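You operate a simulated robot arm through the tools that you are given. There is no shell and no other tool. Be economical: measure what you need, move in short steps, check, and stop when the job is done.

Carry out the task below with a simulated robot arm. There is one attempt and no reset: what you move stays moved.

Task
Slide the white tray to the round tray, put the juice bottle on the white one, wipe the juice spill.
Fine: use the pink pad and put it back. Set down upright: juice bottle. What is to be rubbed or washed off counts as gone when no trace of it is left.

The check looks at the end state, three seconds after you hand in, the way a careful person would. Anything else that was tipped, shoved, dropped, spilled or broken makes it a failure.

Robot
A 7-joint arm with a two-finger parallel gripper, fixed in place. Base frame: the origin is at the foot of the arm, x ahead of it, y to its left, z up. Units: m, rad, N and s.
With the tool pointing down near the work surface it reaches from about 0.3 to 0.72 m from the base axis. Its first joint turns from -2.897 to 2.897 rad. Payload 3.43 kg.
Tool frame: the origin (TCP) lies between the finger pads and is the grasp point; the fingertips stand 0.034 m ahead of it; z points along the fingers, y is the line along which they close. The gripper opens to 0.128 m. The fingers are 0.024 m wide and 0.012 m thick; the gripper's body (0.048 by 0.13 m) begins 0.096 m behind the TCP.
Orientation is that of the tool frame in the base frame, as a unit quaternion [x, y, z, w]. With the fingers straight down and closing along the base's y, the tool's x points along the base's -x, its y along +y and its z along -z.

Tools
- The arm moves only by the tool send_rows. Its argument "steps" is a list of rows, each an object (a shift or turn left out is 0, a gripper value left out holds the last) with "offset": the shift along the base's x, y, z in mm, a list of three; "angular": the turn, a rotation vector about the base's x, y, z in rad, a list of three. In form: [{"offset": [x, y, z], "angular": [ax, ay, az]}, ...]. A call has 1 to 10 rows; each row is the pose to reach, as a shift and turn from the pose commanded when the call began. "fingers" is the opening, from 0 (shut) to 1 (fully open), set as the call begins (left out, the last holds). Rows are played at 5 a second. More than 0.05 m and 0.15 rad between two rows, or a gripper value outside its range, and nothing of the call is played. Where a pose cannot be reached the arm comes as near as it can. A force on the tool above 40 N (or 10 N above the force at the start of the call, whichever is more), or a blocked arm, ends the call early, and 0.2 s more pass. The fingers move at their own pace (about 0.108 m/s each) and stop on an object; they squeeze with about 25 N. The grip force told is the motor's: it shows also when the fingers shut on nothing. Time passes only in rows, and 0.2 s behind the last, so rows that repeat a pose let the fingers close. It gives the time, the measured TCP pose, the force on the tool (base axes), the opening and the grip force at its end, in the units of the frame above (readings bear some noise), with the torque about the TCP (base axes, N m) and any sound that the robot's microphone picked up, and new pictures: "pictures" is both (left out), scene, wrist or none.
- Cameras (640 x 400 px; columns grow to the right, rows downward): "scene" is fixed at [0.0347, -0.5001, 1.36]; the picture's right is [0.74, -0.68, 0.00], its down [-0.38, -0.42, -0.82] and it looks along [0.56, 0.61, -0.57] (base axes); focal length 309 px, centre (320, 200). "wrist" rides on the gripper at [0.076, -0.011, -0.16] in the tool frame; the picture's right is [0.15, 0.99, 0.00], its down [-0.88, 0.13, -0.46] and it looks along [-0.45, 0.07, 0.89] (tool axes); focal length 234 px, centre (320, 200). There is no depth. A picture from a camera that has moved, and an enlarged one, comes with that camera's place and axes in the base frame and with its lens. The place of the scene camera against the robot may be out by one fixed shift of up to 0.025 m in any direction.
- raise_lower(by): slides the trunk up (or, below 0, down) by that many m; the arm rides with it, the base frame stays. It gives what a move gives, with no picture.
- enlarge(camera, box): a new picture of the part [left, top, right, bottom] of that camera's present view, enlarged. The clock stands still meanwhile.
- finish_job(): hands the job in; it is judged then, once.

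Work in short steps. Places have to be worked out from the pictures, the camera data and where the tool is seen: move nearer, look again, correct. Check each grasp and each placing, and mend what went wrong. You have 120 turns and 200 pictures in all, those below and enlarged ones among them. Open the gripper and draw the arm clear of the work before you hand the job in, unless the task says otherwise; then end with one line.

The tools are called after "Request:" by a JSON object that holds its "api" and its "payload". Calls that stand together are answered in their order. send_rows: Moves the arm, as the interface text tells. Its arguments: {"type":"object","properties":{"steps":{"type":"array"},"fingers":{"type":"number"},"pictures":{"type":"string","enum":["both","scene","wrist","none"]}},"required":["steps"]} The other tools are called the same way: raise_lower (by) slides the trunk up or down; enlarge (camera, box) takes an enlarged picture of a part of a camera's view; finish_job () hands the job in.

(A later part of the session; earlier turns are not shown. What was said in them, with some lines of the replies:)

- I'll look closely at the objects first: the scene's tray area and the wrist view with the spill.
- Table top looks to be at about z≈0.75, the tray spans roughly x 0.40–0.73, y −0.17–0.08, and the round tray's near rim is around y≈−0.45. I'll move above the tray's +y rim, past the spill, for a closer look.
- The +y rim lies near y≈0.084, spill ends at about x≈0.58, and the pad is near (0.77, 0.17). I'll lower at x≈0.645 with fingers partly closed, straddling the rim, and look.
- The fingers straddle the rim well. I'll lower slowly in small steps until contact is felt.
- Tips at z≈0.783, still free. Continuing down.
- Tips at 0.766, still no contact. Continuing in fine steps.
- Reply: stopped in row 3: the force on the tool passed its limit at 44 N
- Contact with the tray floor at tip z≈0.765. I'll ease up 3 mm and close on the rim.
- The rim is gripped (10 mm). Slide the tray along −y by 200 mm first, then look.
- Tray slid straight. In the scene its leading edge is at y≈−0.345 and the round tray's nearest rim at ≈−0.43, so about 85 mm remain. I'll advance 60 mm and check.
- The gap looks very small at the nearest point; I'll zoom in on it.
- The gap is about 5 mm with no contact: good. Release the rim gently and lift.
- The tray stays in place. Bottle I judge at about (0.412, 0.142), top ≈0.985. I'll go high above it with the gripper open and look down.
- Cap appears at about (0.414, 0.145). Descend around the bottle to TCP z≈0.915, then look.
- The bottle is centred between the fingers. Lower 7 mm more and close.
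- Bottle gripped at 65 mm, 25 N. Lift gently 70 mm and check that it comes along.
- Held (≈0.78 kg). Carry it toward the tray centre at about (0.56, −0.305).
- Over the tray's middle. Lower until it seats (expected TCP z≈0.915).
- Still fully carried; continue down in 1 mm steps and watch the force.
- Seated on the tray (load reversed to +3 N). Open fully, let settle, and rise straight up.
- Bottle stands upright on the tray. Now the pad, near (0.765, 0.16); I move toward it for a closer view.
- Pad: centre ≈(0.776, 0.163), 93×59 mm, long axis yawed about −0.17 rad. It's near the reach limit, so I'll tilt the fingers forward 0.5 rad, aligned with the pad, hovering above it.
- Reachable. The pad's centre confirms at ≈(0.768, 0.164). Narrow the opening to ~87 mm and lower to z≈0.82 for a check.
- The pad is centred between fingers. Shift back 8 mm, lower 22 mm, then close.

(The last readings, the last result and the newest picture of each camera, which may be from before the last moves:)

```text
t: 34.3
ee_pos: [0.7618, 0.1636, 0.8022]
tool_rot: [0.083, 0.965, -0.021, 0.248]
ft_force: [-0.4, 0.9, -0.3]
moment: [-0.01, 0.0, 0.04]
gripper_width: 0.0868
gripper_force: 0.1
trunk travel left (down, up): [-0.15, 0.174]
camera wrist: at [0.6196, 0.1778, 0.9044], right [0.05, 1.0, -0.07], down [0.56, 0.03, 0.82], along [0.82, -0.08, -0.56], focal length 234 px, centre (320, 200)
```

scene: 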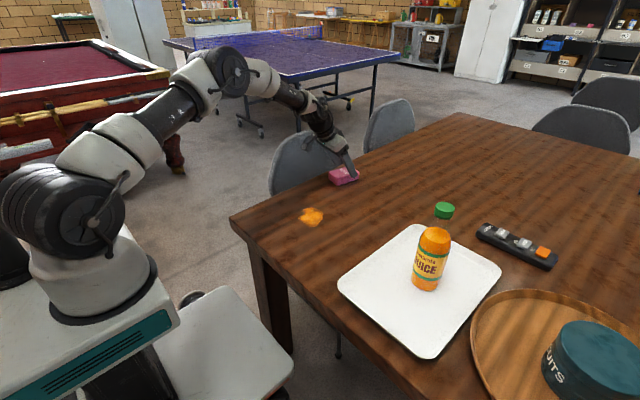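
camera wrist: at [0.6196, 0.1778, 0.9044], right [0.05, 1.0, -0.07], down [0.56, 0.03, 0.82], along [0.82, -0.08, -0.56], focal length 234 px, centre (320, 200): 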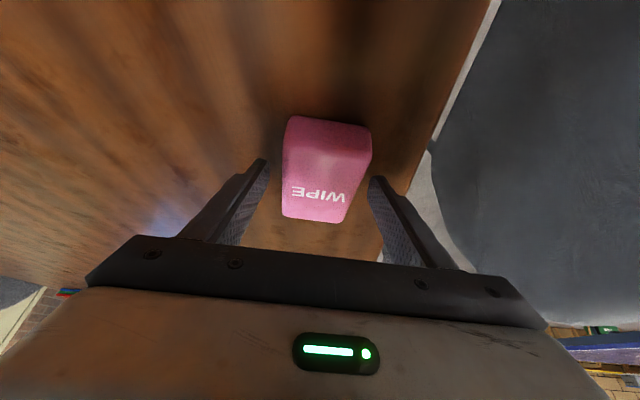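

Close on the pad (recording the pose: TCP (0.762, 0.164, 0.802)).

Request:
{"api": "send_rows", "payload": {"steps": [{"offset": [0, 0, 0]}, {"offset": [0, 0, 0]}, {"offset": [0, 0, 0]}], "fingers": 0.0}}

Request:
{"api": "enlarge", "payload": {"camera": "scene", "box": [290, 110, 410, 200]}}

```text
t: 35.1
ee_pos: [0.7623, 0.1648, 0.8018]
tool_rot: [0.084, 0.964, -0.022, 0.25]
ft_force: [0.6, -0.3, -0.7]
moment: [-0.03, 0.04, -0.02]
gripper_width: 0.0611
gripper_force: 24.9
trunk travel left (down, up): [-0.15, 0.174]
camera wrist: at [0.6195, 0.1778, 0.9044], right [0.05, 1.0, -0.07], down [0.56, 0.03, 0.82], along [0.82, -0.08, -0.56], focal length 234 px, centre (320, 200)
```

scene: 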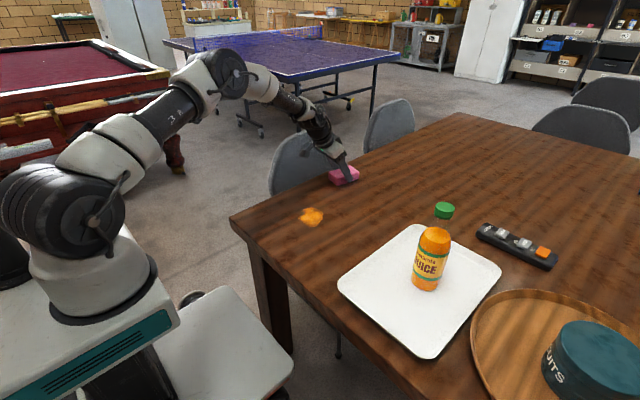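
wrist: 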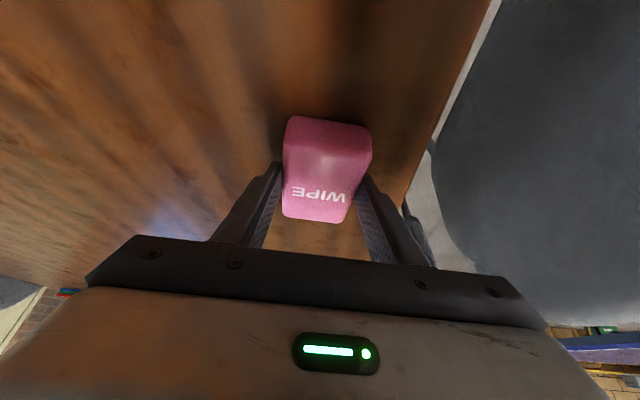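

```text
4.44 times, centred on (350, 155) of scene
camera zoom: at [0.0347, -0.5001, 1.36], right [0.74, -0.68, 0.0], down [-0.38, -0.42, -0.82], along [0.56, 0.61, -0.57], focal length 1374 px, centre (187, 400)
```

zoom: 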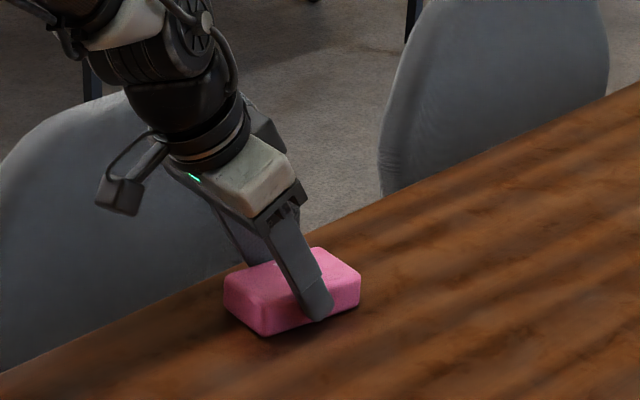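

Gripped mid-pad (61 mm). Lift 30 mm and carry to just above the spill (centre ≈(0.536, 0.075)).

Request:
{"api": "send_rows", "payload": {"steps": [{"offset": [0, 0, 15]}, {"offset": [-10, -4, 35]}, {"offset": [-45, -17, 40]}, {"offset": [-90, -35, 40]}, {"offset": [-135, -52, 40]}, {"offset": [-175, -70, 40]}, {"offset": [-205, -80, 40]}, {"offset": [-225, -90, 40]}, {"offset": [-225, -90, 40]}]}}

Request:
{"api": "enlarge", "payload": {"camera": "scene", "box": [240, 150, 400, 250]}}

```text
t: 37.1
ee_pos: [0.5375, 0.0726, 0.8424]
tool_rot: [0.085, 0.965, -0.022, 0.248]
ft_force: [-0.2, 0.4, -1.2]
moment: [0.0, 0.01, 0.03]
gripper_width: 0.0609
gripper_force: 24.7
trunk travel left (down, up): [-0.15, 0.174]
camera wrist: at [0.3951, 0.0863, 0.9442], right [0.05, 1.0, -0.07], down [0.56, 0.03, 0.82], along [0.82, -0.08, -0.56], focal length 234 px, centre (320, 200)
```

scene: 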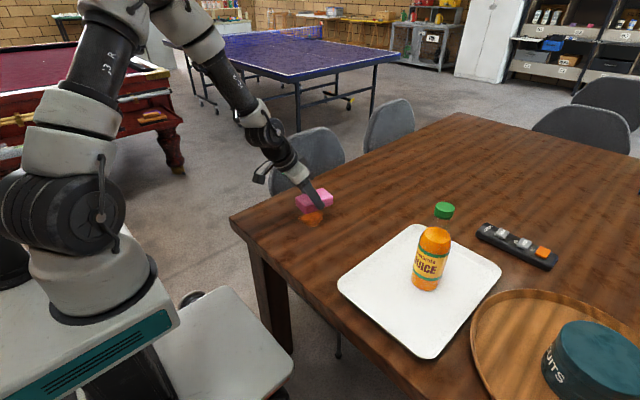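
wrist: 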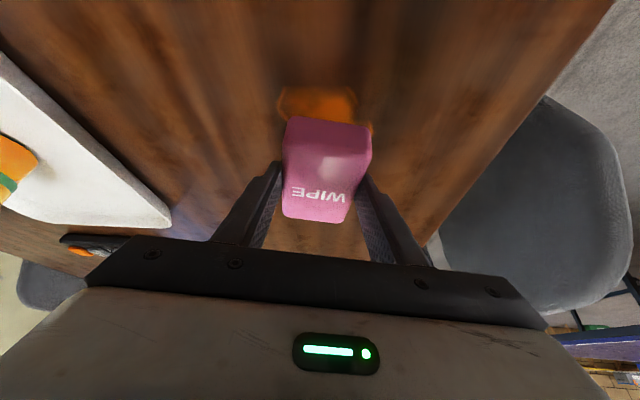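

```text
4.00 times, centred on (320, 200) of scene
camera zoom: at [0.0347, -0.5001, 1.36], right [0.74, -0.68, 0.0], down [-0.38, -0.42, -0.82], along [0.56, 0.61, -0.57], focal length 1236 px, centre (320, 200)
```

zoom: 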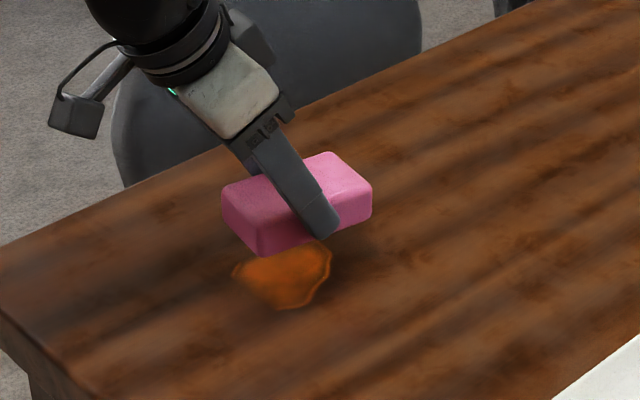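

Pad is level above the spill (x 0.50–0.58, y 0.03–0.12). Lower to press contact.

Request:
{"api": "send_rows", "payload": {"steps": [{"offset": [-5, 0, -15]}, {"offset": [-5, 0, -28]}, {"offset": [-5, 0, -35]}, {"offset": [-5, 0, -38]}, {"offset": [-5, 0, -40]}, {"offset": [-5, 0, -41]}, {"offset": [-5, 0, -42]}], "pictures": "none"}}

```text
t: 38.7
ee_pos: [0.5323, 0.073, 0.8023]
tool_rot: [0.086, 0.964, -0.022, 0.25]
ft_force: [-7.1, -1.8, 19.7]
moment: [-0.22, 0.25, -0.08]
gripper_width: 0.061
gripper_force: 25.5
trunk travel left (down, up): [-0.15, 0.174]
```

About 20 N of pressing force; wipe with overlapping strokes across the spill, slightly eased.

Request:
{"api": "send_rows", "payload": {"steps": [{"offset": [-20, 0, 1]}, {"offset": [-40, -5, 1]}, {"offset": [-20, -15, 1]}, {"offset": [5, -25, 1]}, {"offset": [30, -30, 1]}, {"offset": [45, -30, 1]}, {"offset": [25, -20, 1]}, {"offset": [0, -15, 1]}, {"offset": [-25, -12, 1]}, {"offset": [-40, -5, 1]}], "pictures": "none"}}

Request:
{"api": "send_rows", "payload": {"steps": [{"offset": [20, 5, 0]}, {"offset": [45, 5, 0]}, {"offset": [70, 5, 0]}, {"offset": [85, 10, 0]}, {"offset": [65, 25, 0]}, {"offset": [40, 25, 0]}, {"offset": [15, 25, 0]}, {"offset": [0, 30, 0]}, {"offset": [20, 45, 0]}, {"offset": [45, 45, 0]}], "pictures": "none"}}

Request:
{"api": "send_rows", "payload": {"steps": [{"offset": [25, 0, 0]}, {"offset": [40, 0, 0]}, {"offset": [20, -10, 0]}, {"offset": [0, -15, 0]}, {"offset": [-25, -15, 0]}, {"offset": [-40, -20, 0]}, {"offset": [-15, -30, 0]}, {"offset": [10, -30, 0]}, {"offset": [35, -30, 0]}, {"offset": [45, -30, 0]}], "pictures": "both"}}

```text
t: 40.9
ee_pos: [0.4927, 0.069, 0.8003]
tool_rot: [0.085, 0.964, -0.022, 0.249]
ft_force: [0.9, -0.9, 7.8]
moment: [-0.02, -0.03, 0.01]
gripper_width: 0.061
gripper_force: 24.8
trunk travel left (down, up): [-0.15, 0.174]
```

```text
t: 43.1
ee_pos: [0.5378, 0.1134, 0.8015]
tool_rot: [0.084, 0.965, -0.021, 0.249]
ft_force: [-1.3, 0.9, 6.2]
moment: [-0.07, 0.12, -0.03]
gripper_width: 0.0609
gripper_force: 24.7
trunk travel left (down, up): [-0.15, 0.174]
```

```text
t: 45.3
ee_pos: [0.5829, 0.082, 0.8008]
tool_rot: [0.084, 0.965, -0.022, 0.249]
ft_force: [-2.8, -0.1, 10.5]
moment: [-0.03, -0.07, 0.0]
gripper_width: 0.0609
gripper_force: 24.8
trunk travel left (down, up): [-0.15, 0.174]
camera wrist: at [0.44, 0.0973, 0.9037], right [0.05, 1.0, -0.07], down [0.56, 0.03, 0.82], along [0.82, -0.08, -0.56], focal length 234 px, centre (320, 200)
```

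scene: 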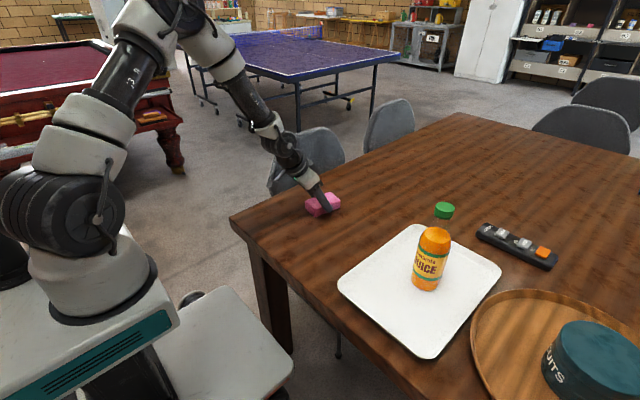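
wrist: 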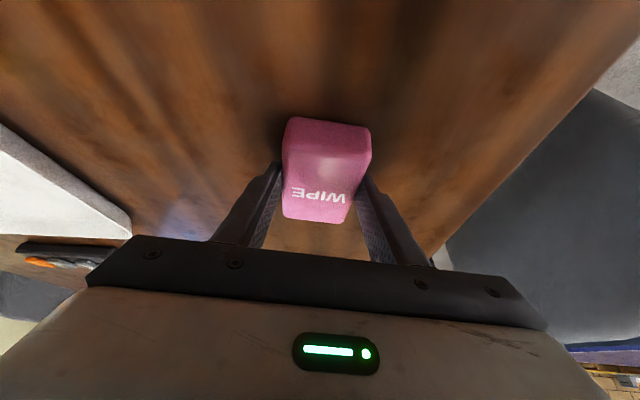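

The spill seems gone. Lift and move toward the pad's home to inspect the table.

Request:
{"api": "send_rows", "payload": {"steps": [{"offset": [0, 0, 20]}, {"offset": [20, 5, 45]}, {"offset": [60, 20, 50]}, {"offset": [100, 40, 50]}, {"offset": [140, 60, 45]}, {"offset": [165, 75, 40]}, {"offset": [179, 82, 40]}, {"offset": [179, 82, 40]}]}}

Request:
{"api": "enlarge", "payload": {"camera": "scene", "box": [260, 180, 360, 243]}}

```text
t: 47.1
ee_pos: [0.7628, 0.1659, 0.8423]
tool_rot: [0.084, 0.965, -0.023, 0.249]
ft_force: [-0.3, -0.8, -0.5]
moment: [-0.01, 0.0, 0.02]
gripper_width: 0.0613
gripper_force: 25.2
trunk travel left (down, up): [-0.15, 0.174]
camera wrist: at [0.6198, 0.1796, 0.9442], right [0.05, 1.0, -0.07], down [0.56, 0.03, 0.82], along [0.82, -0.08, -0.56], focal length 234 px, centre (320, 200)
```

scene: 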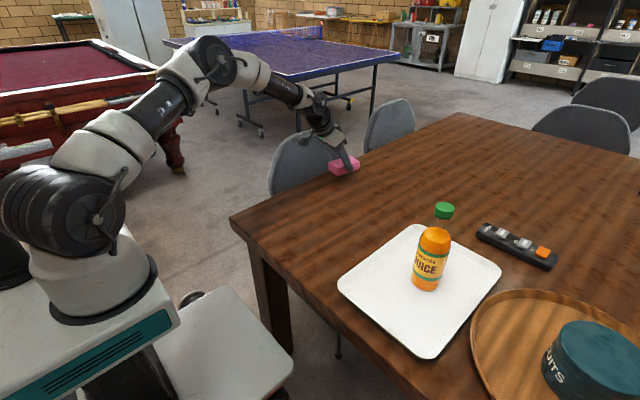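
wrist: 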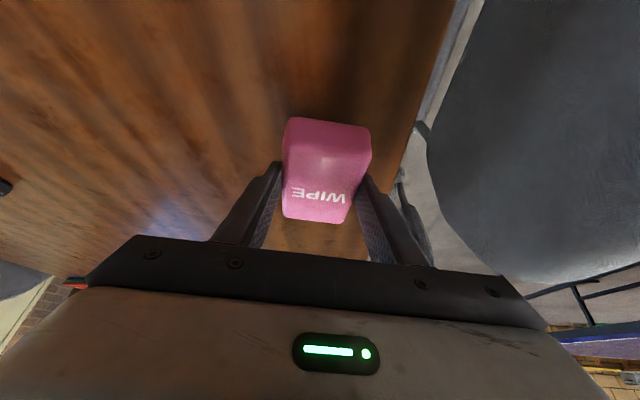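

```text
6.35 times, centred on (310, 212) of scene
camera zoom: at [0.0347, -0.5001, 1.36], right [0.74, -0.68, 0.0], down [-0.38, -0.42, -0.82], along [0.56, 0.61, -0.57], focal length 1962 px, centre (384, 127)
```

zoom: 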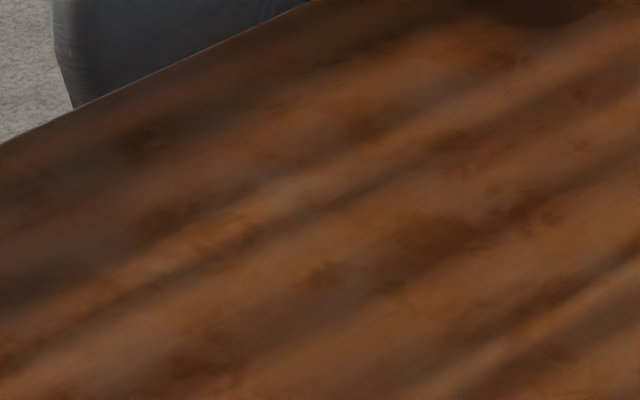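

No trace visible. Now set the pad down at its original place.

Request:
{"api": "send_rows", "payload": {"steps": [{"offset": [-1, -1, -15]}, {"offset": [-1, -1, -28]}, {"offset": [-1, -1, -35]}, {"offset": [-1, -1, -38]}, {"offset": [-1, -1, -39]}, {"offset": [-1, -1, -40]}, {"offset": [-1, -1, -40]}], "pictures": "none"}}

```text
t: 48.7
ee_pos: [0.7613, 0.1655, 0.8018]
tool_rot: [0.084, 0.964, -0.021, 0.25]
ft_force: [0.7, 0.1, 1.6]
moment: [-0.02, 0.0, 0.0]
gripper_width: 0.0609
gripper_force: 24.8
trunk travel left (down, up): [-0.15, 0.174]
```

Light contact at the original height. Open to 87 mm, then withdraw along the finger direction.

Request:
{"api": "send_rows", "payload": {"steps": [{"offset": [0, 0, 0]}, {"offset": [0, 0, 0]}, {"offset": [-8, 1, 15]}, {"offset": [-22, 3, 40]}, {"offset": [-44, 4, 80]}, {"offset": [-60, 4, 120]}], "fingers": 0.68, "pictures": "none"}}

Request:
{"api": "send_rows", "payload": {"steps": [{"offset": [-40, -15, 20], "angular": [0.0087, 0.0997, 0.0343]}, {"offset": [-85, -30, 30], "angular": [0.0175, 0.1995, 0.0685]}, {"offset": [-125, -45, 40], "angular": [0.0262, 0.2992, 0.1028]}, {"offset": [-165, -60, 40], "angular": [0.035, 0.399, 0.137]}, {"offset": [-200, -75, 40], "angular": [0.0437, 0.4987, 0.1713]}, {"offset": [-230, -90, 40], "angular": [0.0437, 0.4987, 0.1713]}, {"offset": [-230, -90, 40], "angular": [0.0437, 0.4987, 0.1713]}], "fingers": 1.0}}

Request:
{"api": "enlarge", "payload": {"camera": "wrist", "box": [200, 80, 440, 250]}}

Request:
{"api": "enlarge", "payload": {"camera": "scene", "box": [225, 145, 385, 245]}}

```text
t: 50.1
ee_pos: [0.6985, 0.1697, 0.9215]
tool_rot: [0.086, 0.965, -0.023, 0.248]
ft_force: [0.3, -0.5, -0.2]
moment: [-0.03, 0.02, 0.01]
gripper_width: 0.0867
gripper_force: 0.0
trunk travel left (down, up): [-0.15, 0.174]
```

```text
t: 51.7
ee_pos: [0.4675, 0.078, 0.9595]
tool_rot: [0.001, 1.0, 0.0, 0.002]
ft_force: [0.4, -0.2, 0.3]
moment: [0.0, -0.02, 0.01]
gripper_width: 0.1282
gripper_force: 0.1
trunk travel left (down, up): [-0.15, 0.174]
camera wrist: at [0.3926, 0.0665, 1.1181], right [-0.15, 0.99, 0.0], down [0.88, 0.13, 0.46], along [0.45, 0.07, -0.89], focal length 234 px, centre (320, 200)
```

scene: 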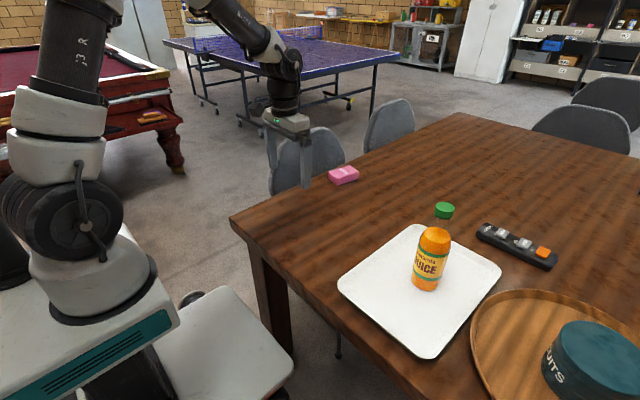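
wrist: 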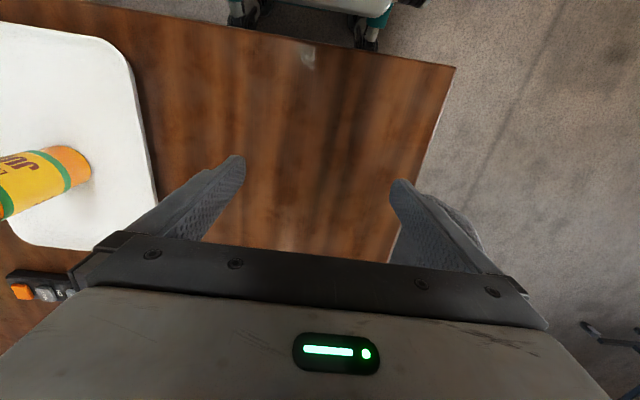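

```text
2.35 times, centred on (320, 165) of wrist
camera zoom: at [0.3926, 0.0665, 1.1181], right [-0.15, 0.99, 0.0], down [0.88, 0.13, 0.46], along [0.45, 0.07, -0.89], focal length 551 px, centre (320, 282)
```

zoom: 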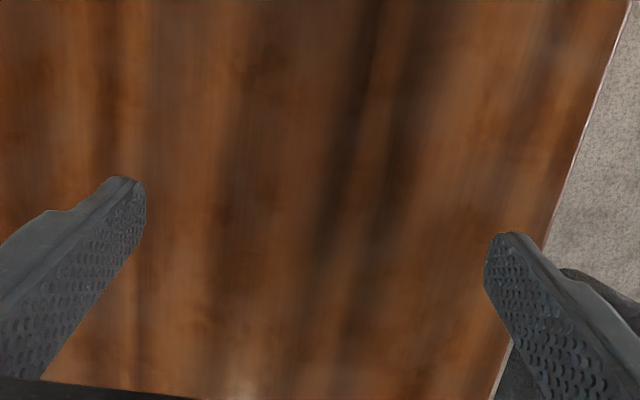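

```text
4.00 times, centred on (305, 195) of scene
camera zoom: at [0.0347, -0.5001, 1.36], right [0.74, -0.68, 0.0], down [-0.38, -0.42, -0.82], along [0.56, 0.61, -0.57], focal length 1236 px, centre (380, 220)
```

zoom: 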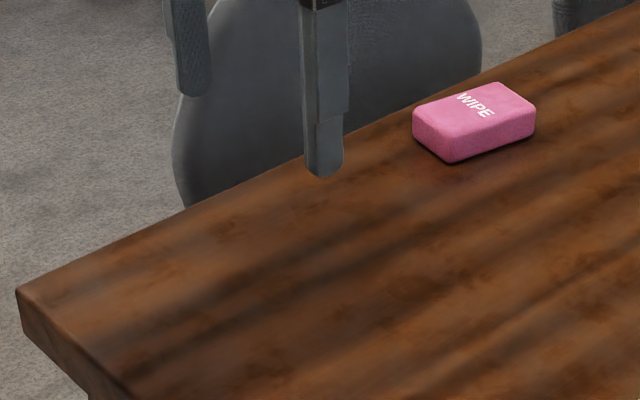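

The table is clean and the pad sits in its original spot. Draw the arm up clear and take a final look at the trays.

Request:
{"api": "send_rows", "payload": {"steps": [{"offset": [-10, 20, 40]}, {"offset": [-20, 45, 80]}, {"offset": [-30, 70, 115]}, {"offset": [-38, 100, 120]}, {"offset": [-38, 130, 120]}], "pictures": "wrist"}}

Request:
{"api": "enlarge", "payload": {"camera": "scene", "box": [330, 190, 640, 400]}}

```text
t: 52.9
ee_pos: [0.432, 0.2095, 1.0815]
tool_rot: [0.001, 1.0, 0.0, 0.002]
ft_force: [-0.6, -0.3, 0.0]
moment: [0.02, 0.01, 0.01]
gripper_width: 0.128
gripper_force: 0.0
trunk travel left (down, up): [-0.15, 0.174]
camera wrist: at [0.3563, 0.1978, 1.2398], right [-0.15, 0.99, 0.0], down [0.88, 0.13, 0.46], along [0.46, 0.07, -0.89], focal length 234 px, centre (320, 200)
```

wrist: 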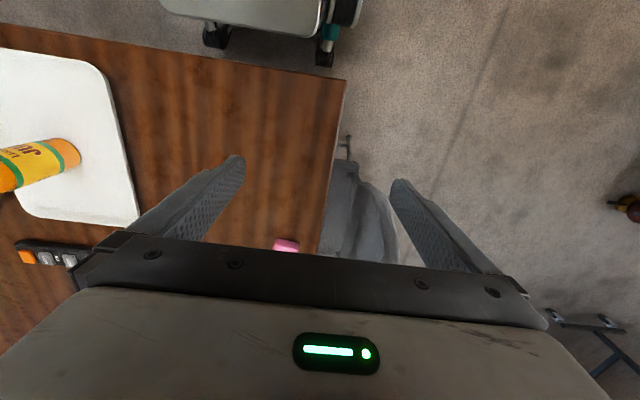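

```text
1.90 times, centred on (485, 295) of scene
camera zoom: at [0.0347, -0.5001, 1.36], right [0.74, -0.68, 0.0], down [-0.38, -0.42, -0.82], along [0.56, 0.61, -0.57], focal length 589 px, centre (6, 19)
```

zoom: 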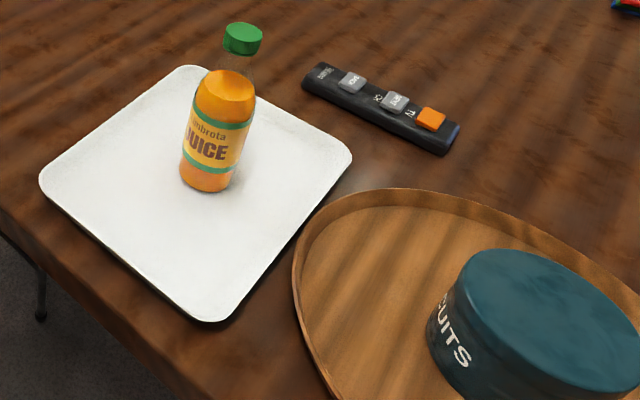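

All goals are visibly met and the arm is clear; handing in.

Request:
{"api": "finish_job", "payload": {}}

```text
The job is handed in.
```

The white tray now sits beside the round tray with a gap of about 5 mm, the juice bottle stands upright on it, the spill is wiped with no trace visible, and the pink pad is back in its original spot.
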